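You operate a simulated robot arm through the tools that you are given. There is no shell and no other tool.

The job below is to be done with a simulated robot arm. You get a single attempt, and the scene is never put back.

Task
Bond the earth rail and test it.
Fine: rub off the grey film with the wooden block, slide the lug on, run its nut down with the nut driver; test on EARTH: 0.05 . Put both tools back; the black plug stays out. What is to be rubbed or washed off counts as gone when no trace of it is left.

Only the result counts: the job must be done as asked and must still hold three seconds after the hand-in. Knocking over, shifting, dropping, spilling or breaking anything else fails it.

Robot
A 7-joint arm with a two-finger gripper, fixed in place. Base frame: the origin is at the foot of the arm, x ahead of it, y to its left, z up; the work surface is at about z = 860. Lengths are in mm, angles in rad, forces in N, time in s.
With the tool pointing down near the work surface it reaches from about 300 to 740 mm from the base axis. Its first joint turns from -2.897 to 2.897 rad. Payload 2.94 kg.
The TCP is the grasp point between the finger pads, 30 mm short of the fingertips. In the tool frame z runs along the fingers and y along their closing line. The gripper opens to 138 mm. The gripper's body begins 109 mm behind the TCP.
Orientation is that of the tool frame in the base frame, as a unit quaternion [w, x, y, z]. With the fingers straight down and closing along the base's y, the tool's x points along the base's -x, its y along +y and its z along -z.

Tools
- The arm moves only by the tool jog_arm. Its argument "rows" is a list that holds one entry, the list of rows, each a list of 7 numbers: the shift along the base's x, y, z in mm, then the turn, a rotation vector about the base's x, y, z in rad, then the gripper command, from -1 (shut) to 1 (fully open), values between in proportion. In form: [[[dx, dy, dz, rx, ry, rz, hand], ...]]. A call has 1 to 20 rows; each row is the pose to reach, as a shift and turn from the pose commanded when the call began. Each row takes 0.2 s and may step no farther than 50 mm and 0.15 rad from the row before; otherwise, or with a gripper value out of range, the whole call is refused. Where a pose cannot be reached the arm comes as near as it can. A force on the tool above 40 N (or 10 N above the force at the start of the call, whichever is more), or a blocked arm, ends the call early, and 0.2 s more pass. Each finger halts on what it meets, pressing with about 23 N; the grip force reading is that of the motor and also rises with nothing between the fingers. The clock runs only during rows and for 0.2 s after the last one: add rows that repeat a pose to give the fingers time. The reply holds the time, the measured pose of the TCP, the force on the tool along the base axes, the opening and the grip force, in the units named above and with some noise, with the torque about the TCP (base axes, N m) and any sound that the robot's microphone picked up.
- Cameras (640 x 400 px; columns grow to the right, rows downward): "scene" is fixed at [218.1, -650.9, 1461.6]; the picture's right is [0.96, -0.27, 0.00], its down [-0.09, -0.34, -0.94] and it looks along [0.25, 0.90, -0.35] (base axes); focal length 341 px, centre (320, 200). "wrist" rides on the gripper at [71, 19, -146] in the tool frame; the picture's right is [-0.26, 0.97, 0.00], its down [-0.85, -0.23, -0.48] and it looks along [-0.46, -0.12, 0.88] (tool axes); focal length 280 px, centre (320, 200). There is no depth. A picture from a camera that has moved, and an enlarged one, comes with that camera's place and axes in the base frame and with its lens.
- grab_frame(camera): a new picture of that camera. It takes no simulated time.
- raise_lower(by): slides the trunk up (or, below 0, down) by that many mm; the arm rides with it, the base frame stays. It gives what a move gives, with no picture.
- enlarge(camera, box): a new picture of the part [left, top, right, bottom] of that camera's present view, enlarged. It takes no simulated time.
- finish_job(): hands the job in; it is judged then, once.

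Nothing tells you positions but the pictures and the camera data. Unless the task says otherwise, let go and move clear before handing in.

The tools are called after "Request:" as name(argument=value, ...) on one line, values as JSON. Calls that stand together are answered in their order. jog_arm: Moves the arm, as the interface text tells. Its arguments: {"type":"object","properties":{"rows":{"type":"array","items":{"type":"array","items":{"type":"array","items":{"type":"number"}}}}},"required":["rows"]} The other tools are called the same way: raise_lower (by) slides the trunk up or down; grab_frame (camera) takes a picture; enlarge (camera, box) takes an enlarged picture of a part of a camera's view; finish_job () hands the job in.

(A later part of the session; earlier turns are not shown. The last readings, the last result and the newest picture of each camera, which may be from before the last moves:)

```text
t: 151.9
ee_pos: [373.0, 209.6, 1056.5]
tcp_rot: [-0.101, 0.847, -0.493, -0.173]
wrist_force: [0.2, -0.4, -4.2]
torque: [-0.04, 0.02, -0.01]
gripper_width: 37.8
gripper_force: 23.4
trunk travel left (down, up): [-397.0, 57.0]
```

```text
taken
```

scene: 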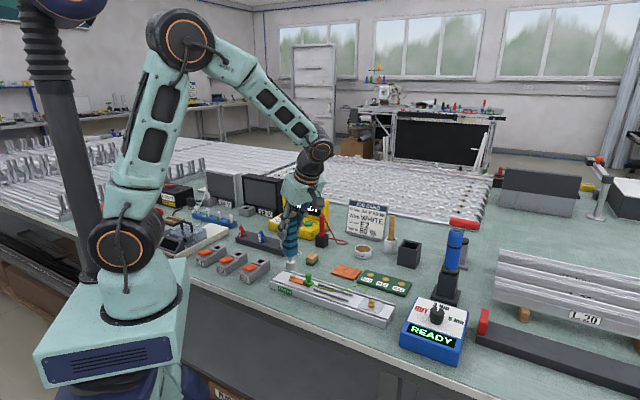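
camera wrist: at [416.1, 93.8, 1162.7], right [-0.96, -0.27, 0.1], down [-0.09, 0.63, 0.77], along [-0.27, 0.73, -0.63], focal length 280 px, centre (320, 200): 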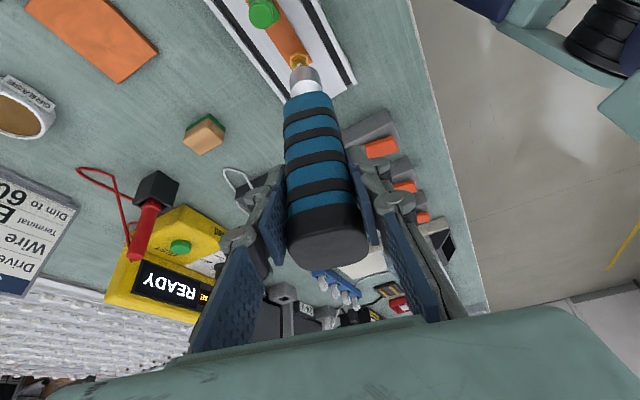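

That worked. A bit more counter-clockwise to maximise the stroke.

Request:
jog_arm(rows=[[[0, 0, 0, 0, 0, 0.13, -1], [0, 0, 0, 0, 0, 0.26, -1], [0, 0, 0, 0, 0, 0.39, -1], [0, 0, 0, 0, 0, 0.52, -1], [0, 0, 0, 0, 0, 0.65, -1], [0, 0, 0, 0, 0, 0.65, -1]]])

Request:
enlarge(camera="wrist", box=[255, 20, 355, 120])

Request:
enlarge(camera="scene", box=[292, 258, 316, 282])

```text
t: 153.3
ee_pos: [373.6, 210.0, 1057.2]
tcp_rot: [-0.039, 0.96, -0.195, -0.197]
wrist_force: [-0.2, -0.4, -3.2]
torque: [0.03, 0.02, -0.04]
gripper_width: 37.7
gripper_force: 23.2
trunk travel left (down, up): [-397.0, 57.0]
```

```text
4.00 times, centred on (305, 70) of wrist
camera zoom: at [477.4, 144.1, 1163.0], right [-0.6, -0.79, 0.1], down [-0.46, 0.45, 0.77], along [-0.66, 0.42, -0.63], focal length 1122 px, centre (380, 720)
```

zoom: 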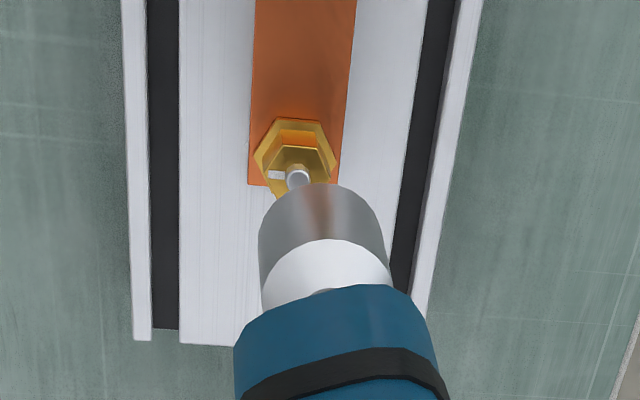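

```text
16.00 times, centred on (304, 270) of scene
camera zoom: at [218.1, -650.9, 1461.6], right [0.96, -0.27, 0.0], down [-0.09, -0.34, -0.94], along [0.25, 0.9, -0.35], focal length 5463 px, centre (576, -920)
```

zoom: 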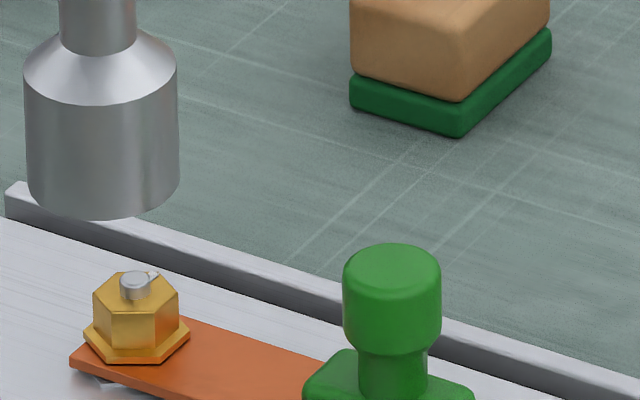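

Fully wound (yaw ≈ 157°). The tool axis sits ~4.5 mm off my TCP, so I'll compensate: shift to centre and lower near the nut.

Request:
jog_arm(rows=[[[3, 0.3, -6, 0, 0, 0, -1], [6, 0.6, -12, 0, 0, 0, -1], [6, 0.6, -17, 0, 0, 0, -1], [6, 0.6, -17, 0, 0, 0, -1]]])

Request:
enlarge(camera="wrist", box=[270, 40, 340, 110])

Request:
enlarge(camera="scene", box=[292, 262, 316, 284])

```text
t: 154.3
ee_pos: [377.5, 211.3, 1039.4]
tcp_rot: [-0.04, 0.96, -0.198, -0.196]
wrist_force: [-0.1, -0.2, -3.6]
torque: [0.0, -0.01, -0.01]
gripper_width: 37.4
gripper_force: 22.8
trunk travel left (down, up): [-397.0, 57.0]
```

```text
5.71 times, centred on (305, 75) of wrist
camera zoom: at [483.2, 144.4, 1145.9], right [-0.6, -0.79, 0.1], down [-0.45, 0.45, 0.77], along [-0.66, 0.42, -0.63], focal length 1602 px, centre (406, 914)
```

zoom: 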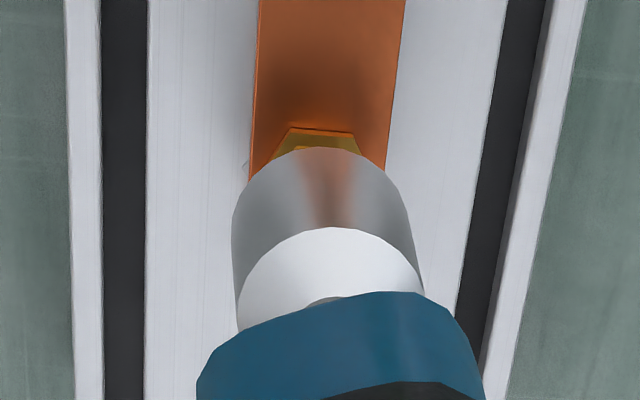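

```text
16.00 times, centred on (304, 273) of scene
camera zoom: at [218.1, -650.9, 1461.6], right [0.96, -0.27, 0.0], down [-0.09, -0.34, -0.94], along [0.25, 0.9, -0.35], focal length 5463 px, centre (576, -968)
```

zoom: 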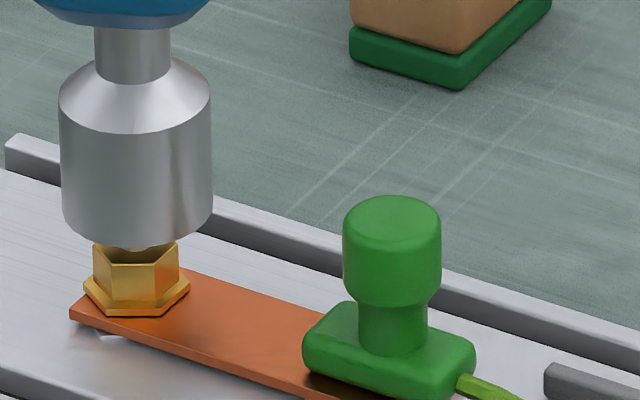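

Within 1 mm. Shifting slightly and lowering over the nut.

Request:
jog_arm(rows=[[[-0.1, 0.9, -3, 0, 0, 0, -1], [-0.1, 0.9, -6, 0, 0, 0, -1], [-0.1, 0.9, -9, 0, 0, 0, -1]]])

Request:
enlarge(camera="scene", box=[292, 262, 316, 284])

```text
t: 155.1
ee_pos: [378.8, 212.5, 1030.8]
tcp_rot: [-0.039, 0.96, -0.198, -0.196]
wrist_force: [-0.2, -0.4, -3.5]
torque: [-0.01, 0.0, 0.01]
gripper_width: 37.4
gripper_force: 23.2
trunk travel left (down, up): [-397.0, 57.0]
```

```text
16.00 times, centred on (304, 273) of scene
camera zoom: at [218.1, -650.9, 1461.6], right [0.96, -0.27, 0.0], down [-0.09, -0.34, -0.94], along [0.25, 0.9, -0.35], focal length 5463 px, centre (576, -968)
```

zoom: 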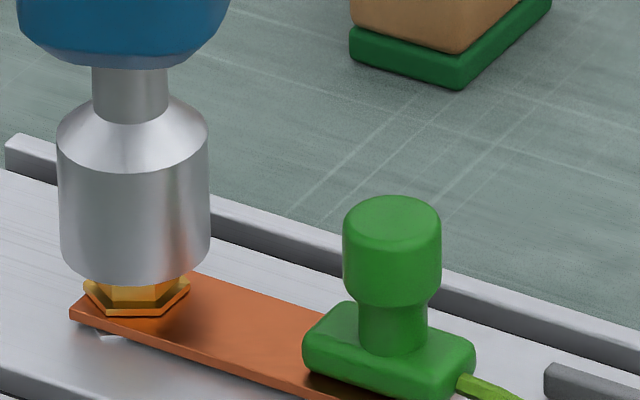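

It passes over the stud with no force – this is the right tool. Continuing down onto the nut.

Request:
jog_arm(rows=[[[0, 0, -2.5, 0, 0, 0, -1], [0, 0, -5, 0, 0, 0, -1]]])

Request:
enlarge(camera="scene", box=[292, 262, 316, 284])

```text
t: 155.7
ee_pos: [378.2, 212.2, 1025.9]
tcp_rot: [-0.039, 0.96, -0.196, -0.197]
wrist_force: [-0.7, -0.8, -3.8]
torque: [0.0, -0.01, -0.02]
gripper_width: 37.6
gripper_force: 22.9
trunk travel left (down, up): [-397.0, 57.0]
```

```text
16.00 times, centred on (304, 273) of scene
camera zoom: at [218.1, -650.9, 1461.6], right [0.96, -0.27, 0.0], down [-0.09, -0.34, -0.94], along [0.25, 0.9, -0.35], focal length 5463 px, centre (576, -968)
```

zoom: 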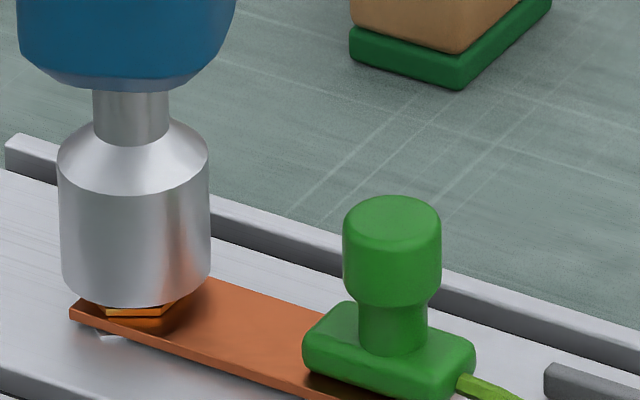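

Request:
jog_arm(rows=[[[0, 0, -1.5, 0, 0, 0, -1], [0, 0, -3, 0, 0, 0, -1]]])

Request:
jog_arm(rows=[[[0, 0, -1, 0, 0, 0, -1], [0, 0, -2, 0, 0, 0, -1]]])

Request:
enlarge(camera="scene", box=[292, 262, 316, 284])

```text
t: 156.3
ee_pos: [378.7, 211.9, 1023.3]
tcp_rot: [-0.04, 0.96, -0.197, -0.196]
wrist_force: [0.0, -0.6, -0.7]
torque: [-0.04, -0.03, 0.0]
gripper_width: 37.5
gripper_force: 22.8
trunk travel left (down, up): [-397.0, 57.0]
```

```text
t: 156.9
ee_pos: [376.9, 212.8, 1023.0]
tcp_rot: [-0.041, 0.96, -0.197, -0.195]
wrist_force: [1.8, 0.1, 17.1]
torque: [0.0, -0.01, 0.0]
gripper_width: 37.8
gripper_force: 22.9
trunk travel left (down, up): [-397.0, 57.0]
```

```text
16.00 times, centred on (304, 273) of scene
camera zoom: at [218.1, -650.9, 1461.6], right [0.96, -0.27, 0.0], down [-0.09, -0.34, -0.94], along [0.25, 0.9, -0.35], focal length 5463 px, centre (576, -968)
```

zoom: 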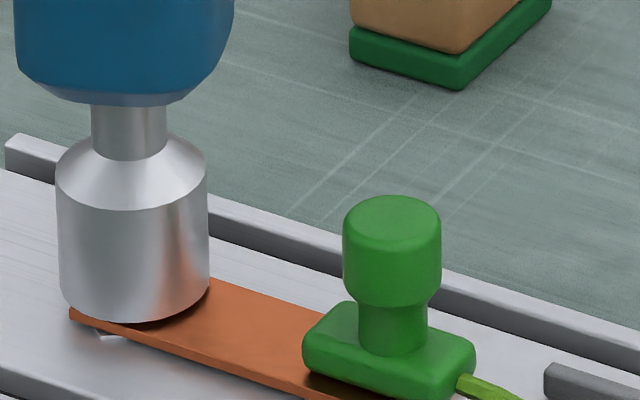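

The socket now fully covers the nut and is seated. I'll ease the press slightly and start turning clockwise about the nut axis.

Request:
jog_arm(rows=[[[0, 0, 1, 0, 0, 0, -1], [-0.4, -0.49, 1, 0, 0, -0.14, -1], [-0.86, -0.93, 1, 0, 0, -0.28, -1], [-1.38, -1.29, 1, 0, 0, -0.42, -1], [-1.94, -1.58, 1, 0, 0, -0.56, -1], [-2.54, -1.79, 1, 0, 0, -0.7, -1], [-2.54, -1.79, 1, 0, 0, -0.7, -1]]])

Request:
enlarge(camera="scene", box=[285, 250, 320, 290])

```text
t: 158.5
ee_pos: [374.2, 209.0, 1021.4]
tcp_rot: [-0.104, 0.834, -0.515, -0.171]
wrist_force: [-2.4, 0.8, 8.3]
torque: [0.26, 0.26, -0.01]
gripper_width: 37.6
gripper_force: 23.0
trunk travel left (down, up): [-397.0, 57.0]
```

```text
10.00 times, centred on (302, 270) of scene
camera zoom: at [218.1, -650.9, 1461.6], right [0.96, -0.27, 0.0], down [-0.09, -0.34, -0.94], along [0.25, 0.9, -0.35], focal length 3414 px, centre (495, -500)
```

zoom: 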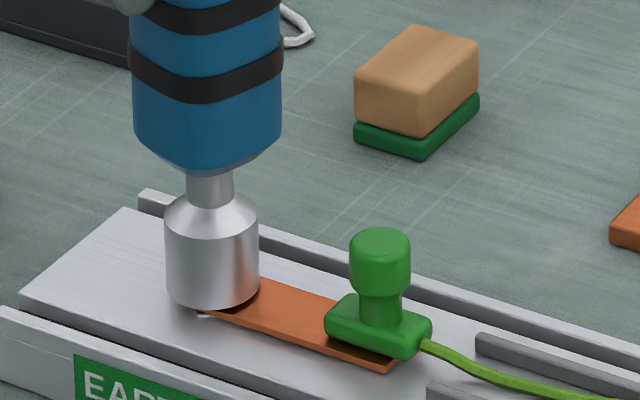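

Turning works smoothly. Continuing clockwise.

Request:
jog_arm(rows=[[[-0.62, -0.12, 0, 0, 0, -0.14, -1], [-1.26, -0.15, 0, 0, 0, -0.28, -1], [-1.89, -0.1, 0, 0, 0, -0.42, -1], [-2.5, 0.05, 0, 0, 0, -0.56, -1], [-3.09, 0.27, 0, 0, 0, -0.7, -1], [-3.65, 0.58, 0, 0, 0, -0.84, -1], [-4.15, 0.97, 0, 0, 0, -0.98, -1], [-4.6, 1.42, 0, 0, 0, -1.12, -1], [-4.98, 1.92, 0, 0, 0, -1.26, -1], [-5.29, 2.48, 0, 0, 0, -1.4, -1], [-5.29, 2.48, 0, 0, 0, -1.4, -1]]])

Request:
enlarge(camera="scene", box=[285, 250, 320, 290])

Request:
grab_frame(camera="wrist")

```text
t: 160.9
ee_pos: [370.1, 212.1, 1022.1]
tcp_rot: [0.19, -0.306, 0.931, 0.063]
wrist_force: [0.7, -1.3, 4.0]
torque: [-0.11, -0.21, -0.03]
gripper_width: 37.5
gripper_force: 22.6
trunk travel left (down, up): [-397.0, 57.0]
```

```text
10.00 times, centred on (302, 270) of scene
camera zoom: at [218.1, -650.9, 1461.6], right [0.96, -0.27, 0.0], down [-0.09, -0.34, -0.94], along [0.25, 0.9, -0.35], focal length 3414 px, centre (495, -500)
```

zoom: 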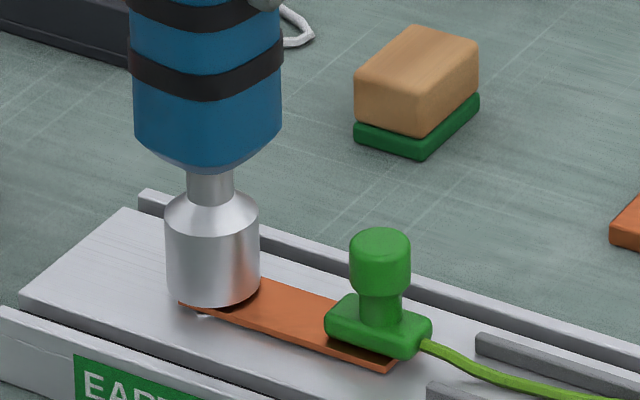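

```text
taken
camera wrist: at [259.9, 154.2, 1128.0], right [-0.38, 0.92, 0.1], down [0.61, 0.17, 0.77], along [0.69, 0.36, -0.63], focal length 280 px, centre (320, 200)
```

wrist: 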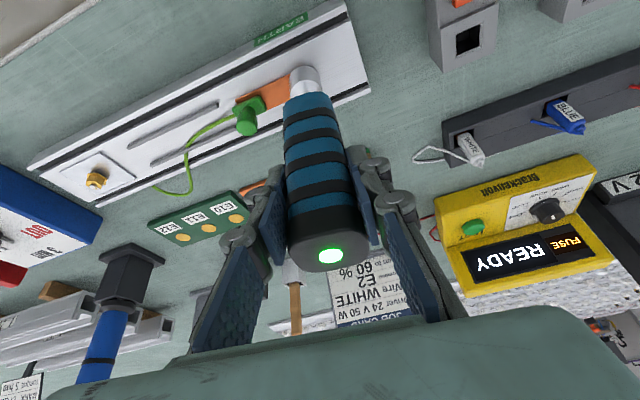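

A green lamp has lit on the driver's cap – apparently the "nut is tight" signal. Let me look closely.

Request:
enlarge(camera="wrist", box=[280, 200, 380, 290])

Request:
enlarge(camera="scene", box=[275, 190, 335, 290])

```text
4.44 times, centred on (330, 245) of wrist
camera zoom: at [259.9, 154.2, 1128.0], right [-0.38, 0.92, 0.1], down [0.61, 0.17, 0.77], along [0.69, 0.36, -0.63], focal length 1246 px, centre (276, 0)
```

zoom: 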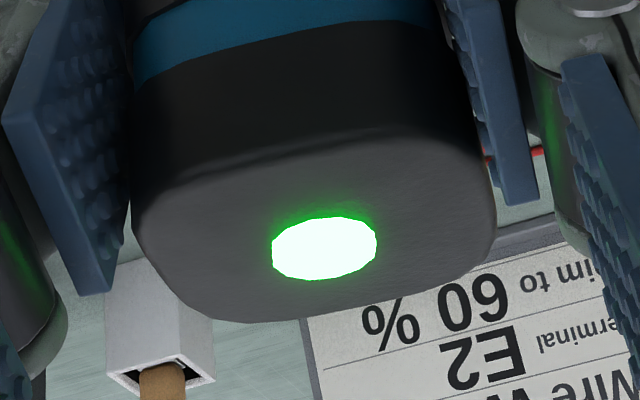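

```text
4.00 times, centred on (305, 240) of scene
camera zoom: at [218.1, -650.9, 1461.6], right [0.96, -0.27, 0.0], down [-0.09, -0.34, -0.94], along [0.25, 0.9, -0.35], focal length 1366 px, centre (380, 40)
```

zoom: 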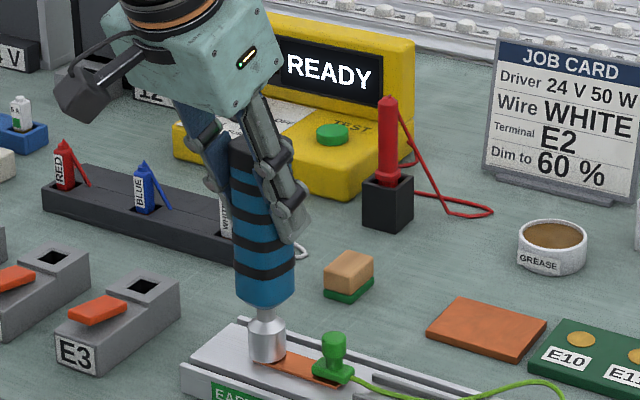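

I'll hold a light press for another second to see if the lamp stays green, then lift off and check the nut.

Request:
jog_arm(rows=[[[0, 0, -0.8, 0, 0, 0, -1], [0, 0, -0.8, 0, 0, 0, -1], [0, 0, -0.8, 0, 0, 0, -1], [0, 0, -0.8, 0, 0, 0, -1], [0, 0, -0.8, 0, 0, 0, -1]]])

Request:
enlarge(camera="wrist", box=[280, 200, 380, 290])

Request:
jog_arm(rows=[[[0, 0, 4, 0, 0, 0, -1], [0, 0, 15, 0, 0, 0, -1], [0, 0, 40, 0, 0, 0, -1], [0, 0, 80, 0, 0, 0, -1]]])

Request:
enlarge(camera="scene", box=[292, 262, 316, 284])

Request:
grab_frame(camera="wrist")

```text
t: 162.1
ee_pos: [369.6, 213.0, 1022.5]
tcp_rot: [0.19, -0.306, 0.931, 0.064]
wrist_force: [-0.8, -1.7, 15.6]
torque: [-0.17, 0.09, 0.01]
gripper_width: 37.7
gripper_force: 23.1
trunk travel left (down, up): [-397.0, 57.0]
```

```text
4.44 times, centred on (330, 245) of wrist
camera zoom: at [259.6, 154.0, 1127.7], right [-0.38, 0.92, 0.1], down [0.61, 0.17, 0.77], along [0.69, 0.36, -0.63], focal length 1246 px, centre (276, 0)
```

zoom: 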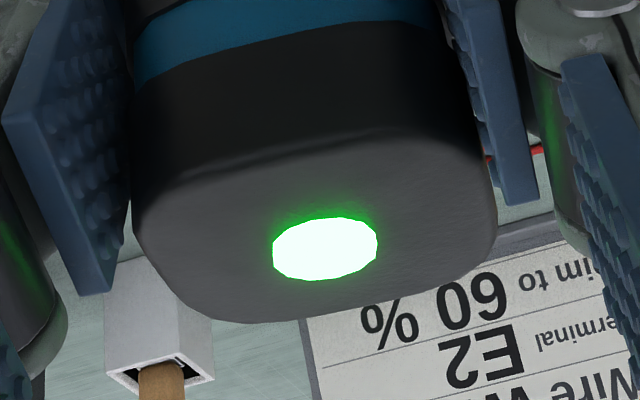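

```text
t: 163.1
ee_pos: [370.0, 211.6, 1100.6]
tcp_rot: [0.19, -0.307, 0.93, 0.064]
wrist_force: [0.7, 0.8, -3.4]
torque: [-0.01, 0.02, -0.02]
gripper_width: 37.7
gripper_force: 22.7
trunk travel left (down, up): [-397.0, 57.0]
```

```text
16.00 times, centred on (304, 273) of scene
camera zoom: at [218.1, -650.9, 1461.6], right [0.96, -0.27, 0.0], down [-0.09, -0.34, -0.94], along [0.25, 0.9, -0.35], focal length 5463 px, centre (576, -968)
```

zoom: 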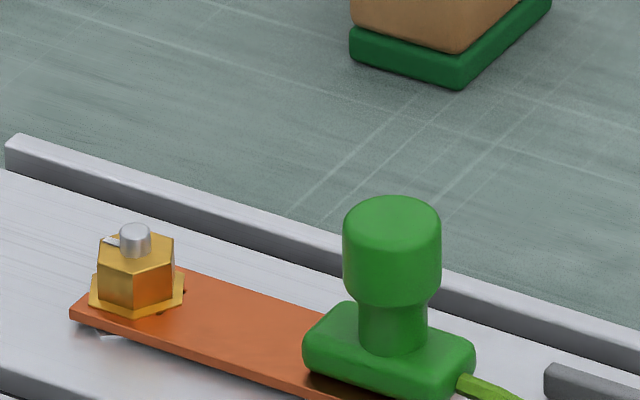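

```text
taken
camera wrist: at [259.3, 153.9, 1207.5], right [-0.38, 0.92, 0.1], down [0.62, 0.17, 0.77], along [0.69, 0.36, -0.63], focal length 280 px, centre (320, 200)
```

wrist: 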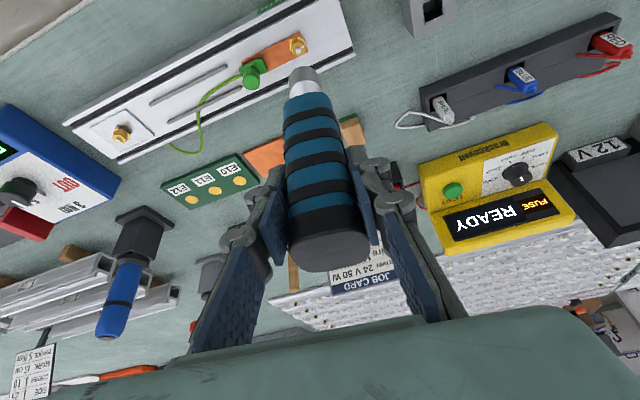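

The nut is down flush on the lug with the stud standing prouder, and the lamp stayed green. Now I'll return this driver to its black holder: raise the trunk for reach and carry it back.

Request:
raise_lower(by=48)

Request:
jog_arm(rows=[[[20, 2, 0, 0, 0, 0.03, -1], [60, 4, 0, 0, 0, 0.07, -1], [100, 7, 0, 0, 0, 0.11, -1], [140, 10, 0, 0, 0, 0.15, -1], [180, 13, 0, 0, 0, 0.15, -1], [220, 16, 0, 0, 0, 0.15, -1], [260, 19, 0, 0, 0, 0.15, -1], [300, 22, -10, 0, 0, 0.15, -1], [340, 25, -20, 0, 0, 0.15, -1], [380, 27, -30, 0, 0, 0.15, -1], [405, 28, -40, 0, 0, 0.15, -1], [405, 28, -40, 0, 0, 0.15, -1]]])

Request:
grab_frame(camera="wrist")

Request:
enlarge(camera="scene", box=[375, 180, 445, 280])

```text
t: 164.0
ee_pos: [370.3, 212.9, 1149.1]
tcp_rot: [0.19, -0.306, 0.931, 0.063]
wrist_force: [0.0, 0.1, -3.3]
torque: [-0.02, -0.01, -0.01]
gripper_width: 37.7
gripper_force: 23.0
trunk travel left (down, up): [-445.0, 9.0]
```

```text
t: 166.6
ee_pos: [774.8, 239.4, 1109.0]
tcp_rot: [0.184, -0.375, 0.905, 0.077]
wrist_force: [-0.1, -0.4, -3.5]
torque: [0.01, 0.03, 0.0]
gripper_width: 37.8
gripper_force: 22.9
trunk travel left (down, up): [-445.0, 9.0]
```

```text
taken
camera wrist: at [674.5, 166.6, 1215.6], right [-0.51, 0.85, 0.1], down [0.58, 0.26, 0.77], along [0.63, 0.46, -0.63], focal length 280 px, centre (320, 200)
```

wrist: 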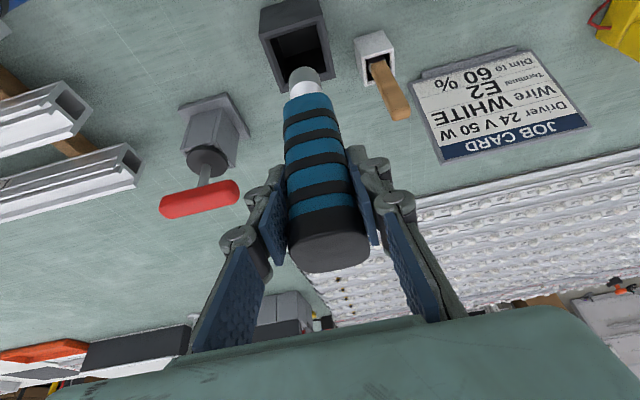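

```text
4.00 times, centred on (410, 230) of scene
camera zoom: at [218.1, -650.9, 1461.6], right [0.96, -0.27, 0.0], down [-0.09, -0.34, -0.94], along [0.25, 0.9, -0.35], focal length 1366 px, centre (-40, 80)
```

zoom: 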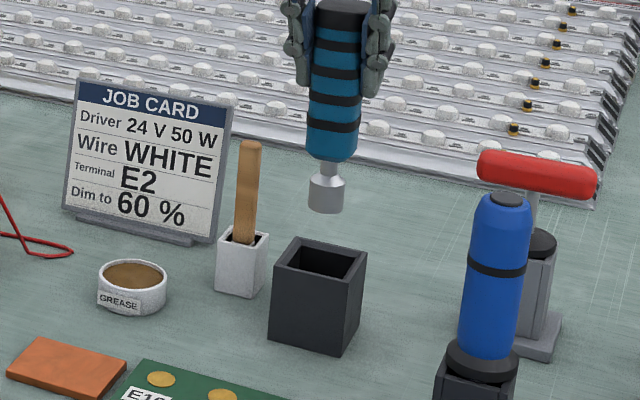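

Back above its holder in the same pose as when lifted. Lowering it in.

Request:
jog_arm(rows=[[[0, 0.3, -30, 0, 0, 0, -1], [0, 0.3, -60, 0, 0, 0, -1], [0, 0.3, -80, 0, 0, 0, -1], [0, 0.3, -80, 0, 0, 0, -1]]])

Request:
enlarge(camera="scene", box=[390, 200, 440, 280])

Request:
enlarge(camera="wrist", box=[240, 0, 380, 140])

```text
t: 167.6
ee_pos: [775.7, 240.7, 1029.2]
tcp_rot: [0.185, -0.376, 0.905, 0.078]
wrist_force: [-0.5, -0.2, -3.1]
torque: [-0.01, 0.03, 0.0]
gripper_width: 37.7
gripper_force: 22.8
trunk travel left (down, up): [-445.0, 9.0]
```

```text
5.00 times, centred on (415, 240) of scene
camera zoom: at [218.1, -650.9, 1461.6], right [0.96, -0.27, 0.0], down [-0.09, -0.34, -0.94], along [0.25, 0.9, -0.35], focal length 1707 px, centre (-155, 0)
```

zoom: 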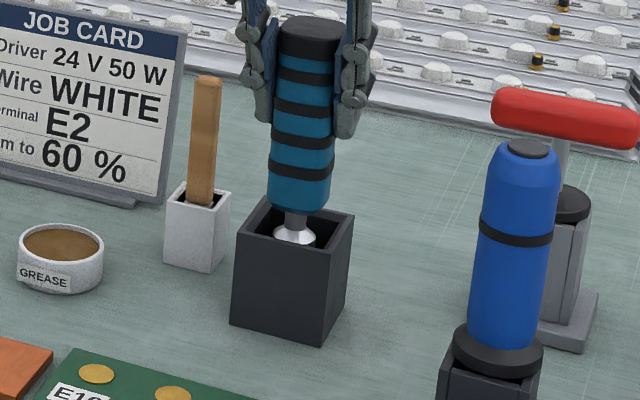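

```text
2.86 times, centred on (310, 70) of wrist
camera zoom: at [675.1, 166.9, 1135.2], right [-0.51, 0.85, 0.1], down [0.58, 0.26, 0.77], along [0.63, 0.46, -0.63], focal length 801 px, centre (349, 571)
```

zoom: 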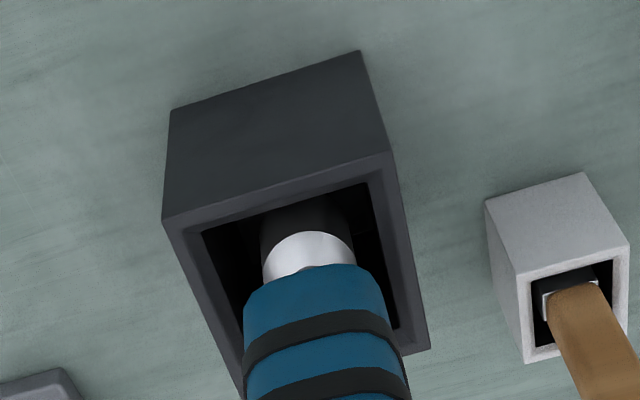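

It is entering the holder, slightly towards one side; I'll shift it ~2 mm towards the middle and continue down.

Request:
jog_arm(rows=[[[1, -1.7, 0, 0, 0, 0, -1], [1, -1.7, -10, 0, 0, 0, -1], [1, -1.7, -20, 0, 0, 0, -1], [1, -1.7, -25, 0, 0, 0, -1]]])

Request:
enlarge(camera="wrist", box=[240, 0, 380, 140])

```text
t: 168.6
ee_pos: [775.8, 238.5, 1003.8]
tcp_rot: [0.185, -0.375, 0.905, 0.077]
wrist_force: [0.4, 0.9, -2.6]
torque: [-0.01, 0.03, 0.01]
gripper_width: 37.7
gripper_force: 22.8
trunk travel left (down, up): [-445.0, 9.0]
```

```text
2.86 times, centred on (310, 70) of wrist
camera zoom: at [676.4, 165.1, 1109.7], right [-0.51, 0.85, 0.1], down [0.58, 0.26, 0.77], along [0.63, 0.46, -0.63], focal length 801 px, centre (349, 571)
```

zoom: 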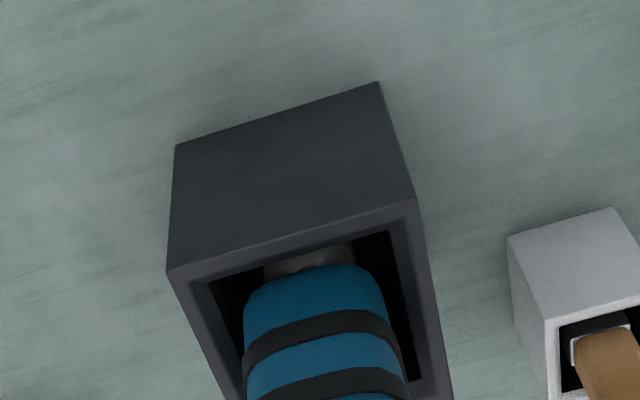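

Request:
jog_arm(rows=[[[0, 0, -2, 0, 0, 0, -1], [0, 0, -3.5, 0, 0, 0, -1]]])

Request:
jog_arm(rows=[[[0, 0, -1, 0, 0, 0, -1], [0, 0, -2, 0, 0, 0, -1]]])

```text
t: 169.2
ee_pos: [776.1, 238.4, 999.7]
tcp_rot: [0.185, -0.374, 0.905, 0.077]
wrist_force: [-0.9, 0.5, -3.3]
torque: [0.01, 0.0, 0.01]
gripper_width: 37.8
gripper_force: 22.8
trunk travel left (down, up): [-445.0, 9.0]
```

```text
t: 169.8
ee_pos: [777.0, 238.9, 998.8]
tcp_rot: [0.186, -0.375, 0.905, 0.077]
wrist_force: [-0.4, -0.3, -1.2]
torque: [-0.02, 0.04, 0.02]
gripper_width: 37.8
gripper_force: 23.2
trunk travel left (down, up): [-445.0, 9.0]
```

Request:
jog_arm(rows=[[[0, 0, -0.7, 0, 0, 0, -1], [0, 0, -0.7, 0, 0, 0, -0.3], [0, 0, -0.7, 0, 0, 0, 0.1], [0, 0, -0.7, 0, 0, 0, 0.1], [0, 0, 25, 0, 0, 0, 0.1], [0, 0, 65, 0, 0, 0, 0.1], [0, 0, 110, 0, 0, 0, 0.1]]])

Request:
enlarge(camera="scene", box=[380, 180, 450, 280])

Request:
grab_frame(camera="wrist")

```text
t: 171.4
ee_pos: [774.7, 238.4, 1108.5]
tcp_rot: [0.185, -0.375, 0.905, 0.077]
wrist_force: [-0.2, 0.2, 0.1]
torque: [0.01, 0.0, 0.01]
gripper_width: 75.9
gripper_force: 0.2
trunk travel left (down, up): [-445.0, 9.0]
```

```text
4.00 times, centred on (415, 230) of scene
camera zoom: at [218.1, -650.9, 1461.6], right [0.96, -0.27, 0.0], down [-0.09, -0.34, -0.94], along [0.25, 0.9, -0.35], focal length 1366 px, centre (-60, 80)
```

zoom: 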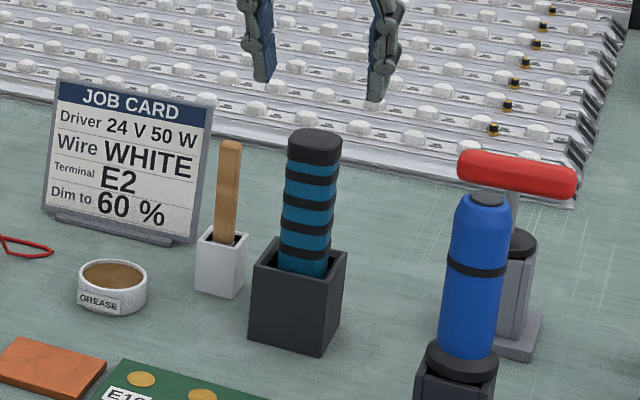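

```text
taken
camera wrist: at [674.6, 164.9, 1214.1], right [-0.51, 0.85, 0.1], down [0.58, 0.26, 0.77], along [0.63, 0.46, -0.63], focal length 280 px, centre (320, 200)
```

wrist: 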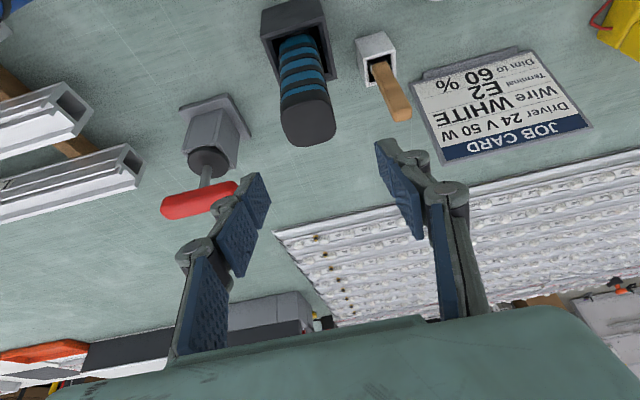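

The nut driver is back in its holder, and the blue one is undisturbed in its stand. Next the tester: I'll move over with the hand straight down again to view it.

Request:
jog_arm(rows=[[[-35, 15, 15, -0.05, 0.05, 0, 0.1], [-70, 35, 30, -0.1, 0.1, 0, 0.1], [-110, 55, 45, -0.15, 0.15, 0, 0.1], [-150, 75, 50, -0.2, 0.2, 0, 0.1], [-190, 95, 50, -0.25, 0.25, 0, 0.1], [-230, 120, 50, -0.286, 0.286, 0, 0.1], [-265, 150, 50, -0.286, 0.286, 0, 0.1], [-300, 180, 50, -0.286, 0.286, 0, 0.1], [-335, 210, 50, -0.286, 0.286, 0, 0.1], [-370, 235, 50, -0.286, 0.286, 0, 0.1], [-400, 255, 50, -0.286, 0.286, 0, 0.1]]])

Request:
raise_lower(by=-60)

Request:
grab_frame(camera="wrist")

Request:
grab_frame(camera="scene")

```text
t: 173.8
ee_pos: [376.2, 493.4, 1158.8]
tcp_rot: [0.0, -0.383, 0.924, -0.001]
wrist_force: [-0.3, -0.1, -0.1]
torque: [0.01, -0.01, -0.01]
gripper_width: 76.1
gripper_force: 0.0
trunk travel left (down, up): [-445.0, 9.0]
```

```text
t: 174.8
ee_pos: [375.3, 494.2, 1099.2]
tcp_rot: [-0.001, -0.383, 0.924, 0.001]
wrist_force: [0.2, 0.4, 0.3]
torque: [0.02, -0.02, 0.03]
gripper_width: 76.1
gripper_force: 0.0
trunk travel left (down, up): [-385.0, 69.0]
```

```text
taken
camera wrist: at [312.0, 456.3, 1244.4], right [-0.5, 0.87, 0.0], down [0.76, 0.44, 0.47], along [0.41, 0.24, -0.88], focal length 280 px, centre (320, 200)
```

wrist: 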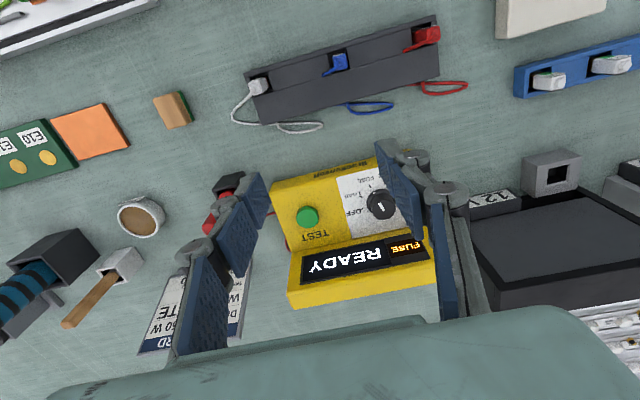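

```text
taken
```

scene: 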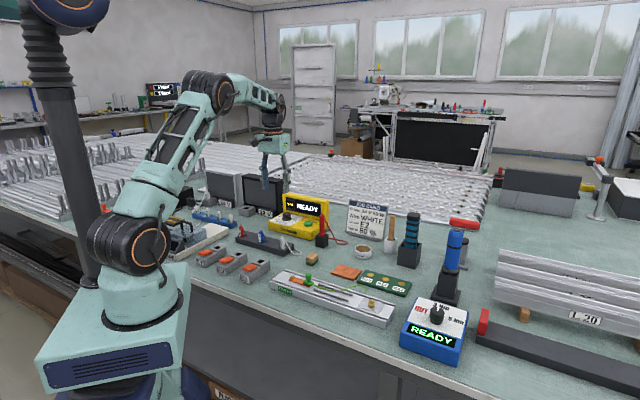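

Request:
enlarge(camera="wrist", box=[265, 150, 445, 310])

Request:
enlarge(camera="scene", box=[262, 185, 332, 245])

```text
2.50 times, centred on (355, 230) of wrist
camera zoom: at [312.0, 456.3, 1244.4], right [-0.5, 0.87, 0.0], down [0.76, 0.44, 0.47], along [0.41, 0.24, -0.88], focal length 701 px, centre (232, 125)
```

zoom: 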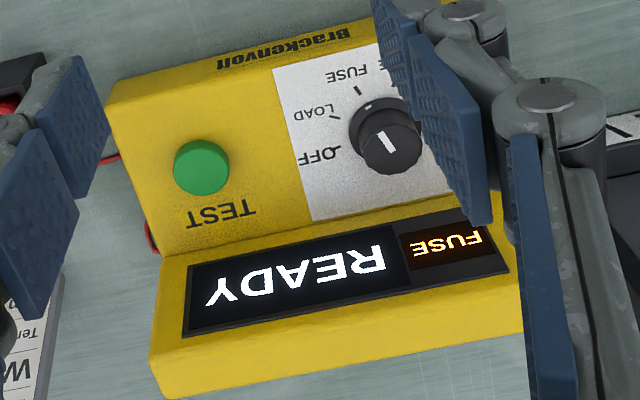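

```text
6.67 times, centred on (297, 215) of scene
camera zoom: at [218.1, -650.9, 1461.6], right [0.96, -0.27, 0.0], down [-0.09, -0.34, -0.94], along [0.25, 0.9, -0.35], focal length 2276 px, centre (473, 100)
```

zoom: 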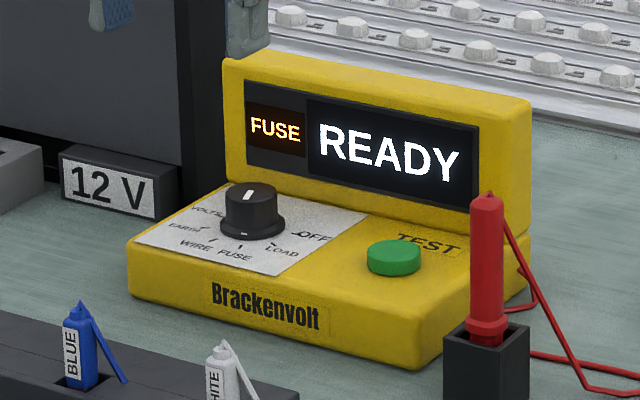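

Tester: knob at about (432, 622), top z ≈ 921, pointing to FUSE; TEST button at about (504, 548). I'll yaw the hand, tilt slightly outward for reach, and move above the knob.

Request:
jog_arm(rows=[[[10, 20, 5, 0, 0, 0.13, 0.1], [20, 40, 10, 0, 0, 0.26, 0.0], [30, 60, 15, 0, 0, 0.39, 0.0], [38, 80, 15, 0, 0, 0.524, 0.0]]])

Request:
jog_arm(rows=[[[6, 15, 0, 0.12, -0.032, 0, 0.0], [12, 35, -10, 0.2415, -0.0647, 0, 0.0], [19, 48, -40, 0.2415, -0.0647, 0, 0.0], [19, 48, -70, 0.2415, -0.0647, 0, 0.0]]])

Request:
grab_frame(camera="wrist")

Request:
enlarge(camera="scene", box=[245, 160, 335, 250])

```text
t: 175.8
ee_pos: [408.2, 561.4, 1112.5]
tcp_rot: [-0.001, -0.61, 0.793, 0.0]
wrist_force: [-0.7, -1.0, 0.2]
torque: [0.1, 0.0, 0.03]
gripper_width: 68.9
gripper_force: 0.1
out of reach, approached as far as the arm can: row 4
trunk travel left (down, up): [-385.0, 69.0]
```

```text
t: 176.8
ee_pos: [427.5, 610.0, 1039.4]
tcp_rot: [0.098, -0.604, 0.787, 0.077]
wrist_force: [1.0, -0.2, 1.0]
torque: [-0.01, 0.02, 0.0]
gripper_width: 69.0
gripper_force: 0.0
trunk travel left (down, up): [-385.0, 69.0]
```

```text
taken
camera wrist: at [381.6, 513.7, 1163.9], right [-0.87, 0.49, 0.07], down [0.41, 0.62, 0.67], along [0.29, 0.61, -0.74], focal length 280 px, centre (320, 200)
```

wrist: 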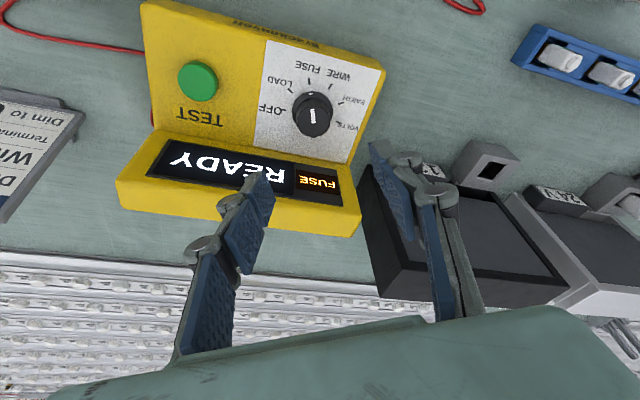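

```text
4.44 times, centred on (290, 205) of scene
camera zoom: at [218.1, -650.9, 1461.6], right [0.96, -0.27, 0.0], down [-0.09, -0.34, -0.94], along [0.25, 0.9, -0.35], focal length 1518 px, centre (453, 178)
```

zoom: 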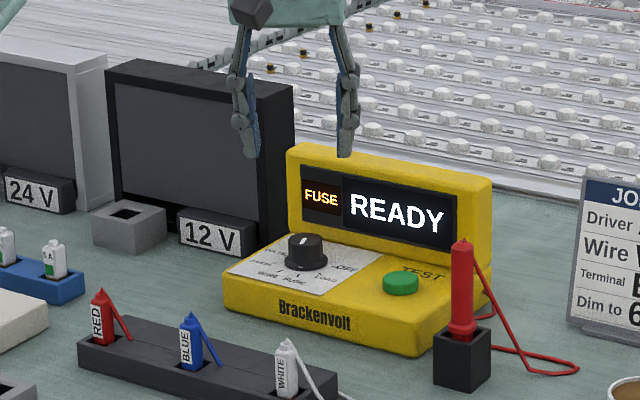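

Request:
enlarge(camera="wrist", box=[250, 40, 390, 170])

```text
3.08 times, centred on (320, 105) of wrist
camera zoom: at [381.6, 513.7, 1163.9], right [-0.87, 0.49, 0.07], down [0.41, 0.62, 0.67], along [0.29, 0.61, -0.74], focal length 863 px, centre (320, 492)
```

zoom: 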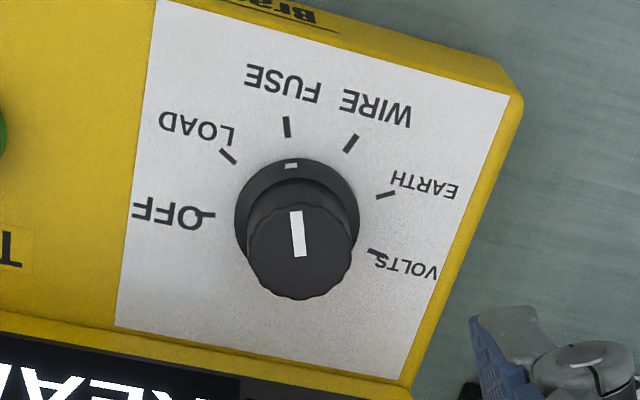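

Clear view: the pointer is at FUSE and EARTH is two ticks (≈85°) clockwise. Knob axis at about (433, 624). Descending over it with the fingers at 48 mm.

Request:
jog_arm(rows=[[[3, 8, -25, 0, 0, 0, -0.3], [5.5, 14, -60, 0, 0, 0, -0.3], [5.5, 14, -85, 0, 0, 0, -0.3], [5.5, 14, -85, 0, 0, 0, -0.3]]])

Request:
grab_frame(camera="wrist")

Request:
enlarge(camera="scene", box=[255, 180, 335, 250])

```text
t: 177.8
ee_pos: [433.0, 623.6, 955.7]
tcp_rot: [0.098, -0.604, 0.787, 0.077]
wrist_force: [-0.8, -0.2, -0.2]
torque: [0.0, -0.01, 0.0]
gripper_width: 48.5
gripper_force: 0.0
trunk travel left (down, up): [-385.0, 69.0]
```

```text
taken
camera wrist: at [388.1, 527.5, 1079.7], right [-0.87, 0.49, 0.07], down [0.41, 0.62, 0.67], along [0.29, 0.61, -0.74], focal length 280 px, centre (320, 200)
```

wrist: 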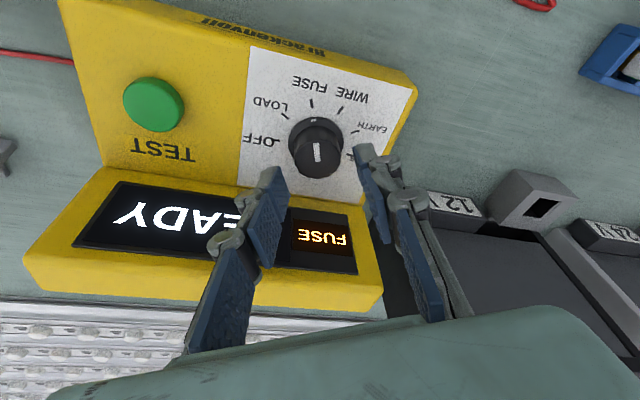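

```text
5.71 times, centred on (295, 215) of scene
camera zoom: at [218.1, -650.9, 1461.6], right [0.96, -0.27, 0.0], down [-0.09, -0.34, -0.94], along [0.25, 0.9, -0.35], focal length 1951 px, centre (463, 114)
```

zoom: 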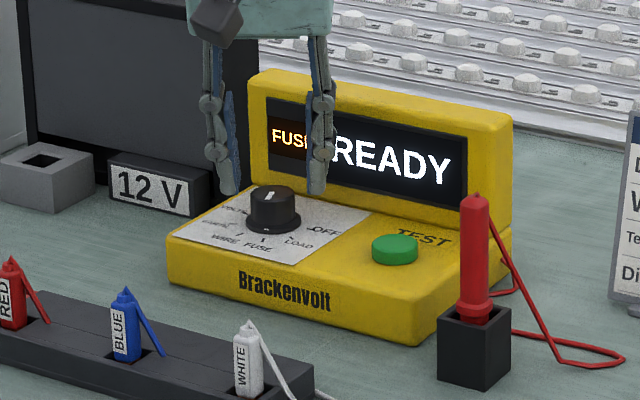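

Request:
jog_arm(rows=[[[0, 0, -8, 0, 0, 0, -0.3], [0, 0, -15, 0, 0, 0, -0.3], [0, 0, -15, 0, 0, 0, -0.3]]])

Request:
enlarge(camera="wrist", box=[240, 90, 400, 240])

Request:
enlarge(camera="scene", box=[270, 190, 320, 240])

```text
t: 178.6
ee_pos: [433.2, 623.1, 939.8]
tcp_rot: [0.098, -0.604, 0.787, 0.077]
wrist_force: [-0.3, 0.0, -0.4]
torque: [-0.05, -0.01, -0.02]
gripper_width: 48.2
gripper_force: 0.0
trunk travel left (down, up): [-385.0, 69.0]
```

```text
2.67 times, centred on (320, 165) of wrist
camera zoom: at [388.3, 527.1, 1064.3], right [-0.87, 0.49, 0.07], down [0.41, 0.62, 0.67], along [0.29, 0.61, -0.74], focal length 748 px, centre (320, 293)
```

zoom: 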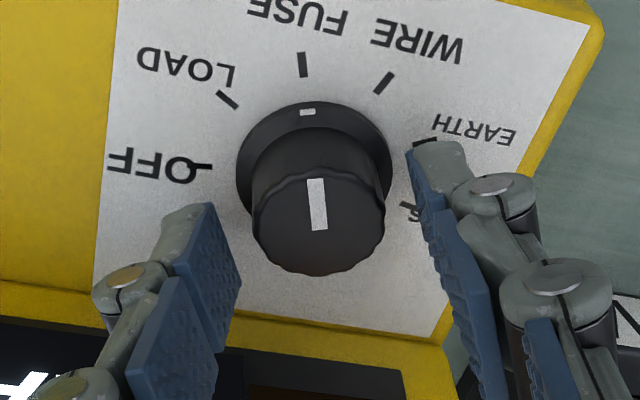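

```text
8.00 times, centred on (295, 215) of scene
camera zoom: at [218.1, -650.9, 1461.6], right [0.96, -0.27, 0.0], down [-0.09, -0.34, -0.94], along [0.25, 0.9, -0.35], focal length 2732 px, centre (520, 80)
```

zoom: 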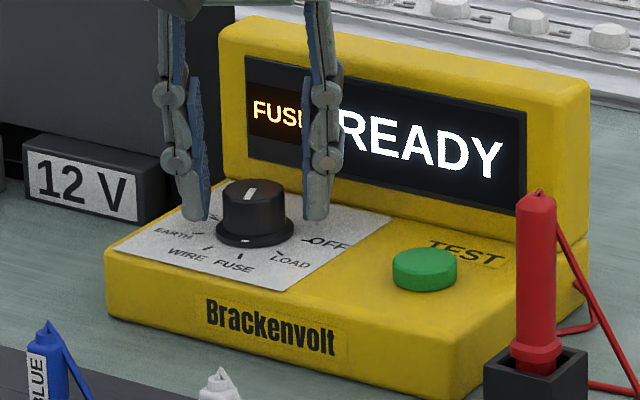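

Fingers straddle the knob's upper part. Closing on it.

Request:
jog_arm(rows=[[[0, 0, 0, 0, 0, 0, -0.6], [0, 0, 0, 0, 0, 0, -1], [0, 0, 0, 0, 0, 0, -1], [0, 0, 0, 0, 0, 0, -1]]])

Request:
enlarge(camera="scene", box=[270, 190, 320, 240])

```text
t: 179.6
ee_pos: [433.2, 624.6, 941.3]
tcp_rot: [0.098, -0.604, 0.787, 0.077]
wrist_force: [-3.9, -0.3, -1.1]
torque: [0.19, 0.11, -0.01]
gripper_width: 30.8
gripper_force: 45.3
trunk travel left (down, up): [-385.0, 69.0]
```

```text
8.00 times, centred on (295, 215) of scene
camera zoom: at [218.1, -650.9, 1461.6], right [0.96, -0.27, 0.0], down [-0.09, -0.34, -0.94], along [0.25, 0.9, -0.35], focal length 2732 px, centre (520, 80)
```

zoom: 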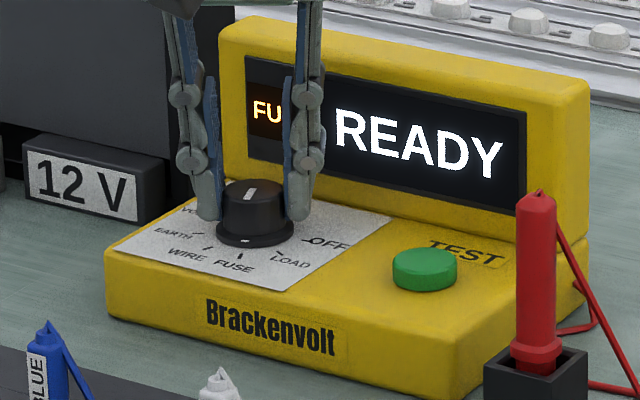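

Knob gripped (30.8 mm). Turning clockwise one step first.

Request:
jog_arm(rows=[[[-0.5, 0, 0, 0, 0, -0.12, -1], [-0.7, 0, 0, 0, 0, -0.24, -1], [-0.7, 0, 0, 0, 0, -0.36, -1], [-0.7, 0, 0, 0, 0, -0.48, -1], [-0.7, 0, 0, 0, 0, -0.6, -1], [-0.7, 0, 0, 0, 0, -0.73, -1], [-0.7, 0, 0, 0, 0, -0.73, -1]]])

Request:
enlarge(camera="scene", box=[265, 185, 325, 240])

Request:
grab_frame(camera="wrist")

```text
t: 181.2
ee_pos: [433.4, 625.3, 940.5]
tcp_rot: [0.119, -0.282, 0.951, 0.036]
wrist_force: [-1.5, 0.1, -1.6]
torque: [-0.03, 0.03, 0.02]
gripper_width: 31.0
gripper_force: 45.0
trunk travel left (down, up): [-385.0, 69.0]
```

```text
7.27 times, centred on (295, 212) of scene
camera zoom: at [218.1, -650.9, 1461.6], right [0.96, -0.27, 0.0], down [-0.09, -0.34, -0.94], along [0.25, 0.9, -0.35], focal length 2483 px, centre (502, 109)
```

zoom: 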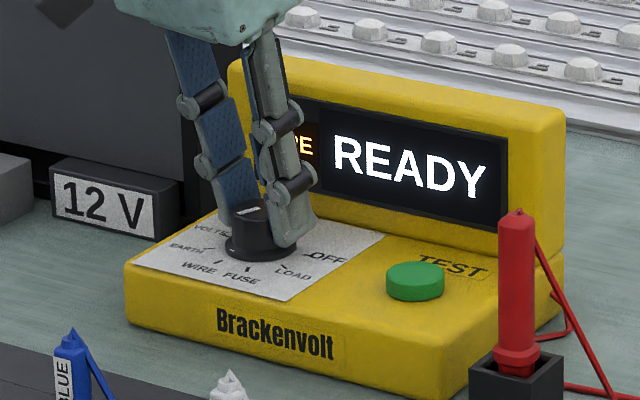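

```text
taken
camera wrist: at [334.6, 582.5, 1064.3], right [-0.31, 0.95, 0.07], down [0.72, 0.19, 0.67], along [0.62, 0.26, -0.74], focal length 280 px, centre (320, 200)
```

wrist: 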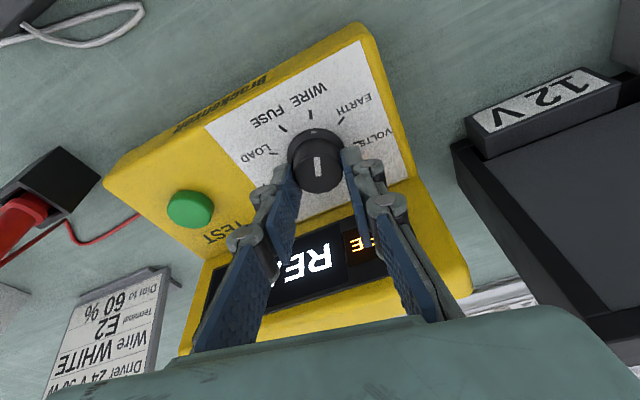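

The mode now reads WIRE. I'll release, wind the hand back, regrip and turn the second step to EARTH.

Request:
jog_arm(rows=[[[0, 0, 0, 0, 0, 0, -0.3], [0, 0, 0, 0, 0, 0, -0.3], [0, 0, 0, 0, 0, 0.12, -0.3], [0, 0, 0, 0, 0, 0.24, -0.3], [0, 0, 0, 0, 0, 0.36, -0.3], [0, 0, 0, 0, 0, 0.48, -0.3], [0, 0, 0, 0, 0, 0.6, -0.3], [0, 0, 0, 0, 0, 0.73, -0.3], [0, 0, 0, 0, 0, 0.73, -0.3]]])

Request:
enlarge(camera="wrist", box=[240, 90, 400, 240])

Request:
enlarge(camera="scene", box=[265, 185, 325, 240])

```text
t: 183.2
ee_pos: [432.5, 625.1, 940.8]
tcp_rot: [0.098, -0.604, 0.787, 0.076]
wrist_force: [-0.6, 0.2, 0.1]
torque: [-0.01, 0.02, 0.0]
gripper_width: 48.4
gripper_force: 0.1
trunk travel left (down, up): [-385.0, 69.0]
```

```text
2.67 times, centred on (320, 165) of wrist
camera zoom: at [387.5, 527.3, 1064.2], right [-0.87, 0.49, 0.07], down [0.4, 0.62, 0.67], along [0.29, 0.61, -0.74], focal length 748 px, centre (320, 293)
```

zoom: 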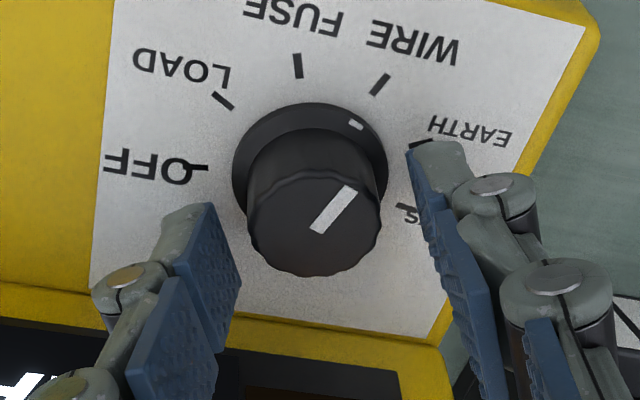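

```text
7.27 times, centred on (295, 212) of scene
camera zoom: at [218.1, -650.9, 1461.6], right [0.96, -0.27, 0.0], down [-0.09, -0.34, -0.94], along [0.25, 0.9, -0.35], focal length 2483 px, centre (502, 109)
```

zoom: 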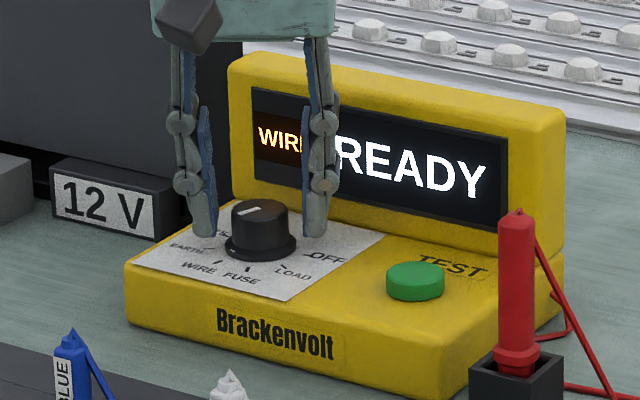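

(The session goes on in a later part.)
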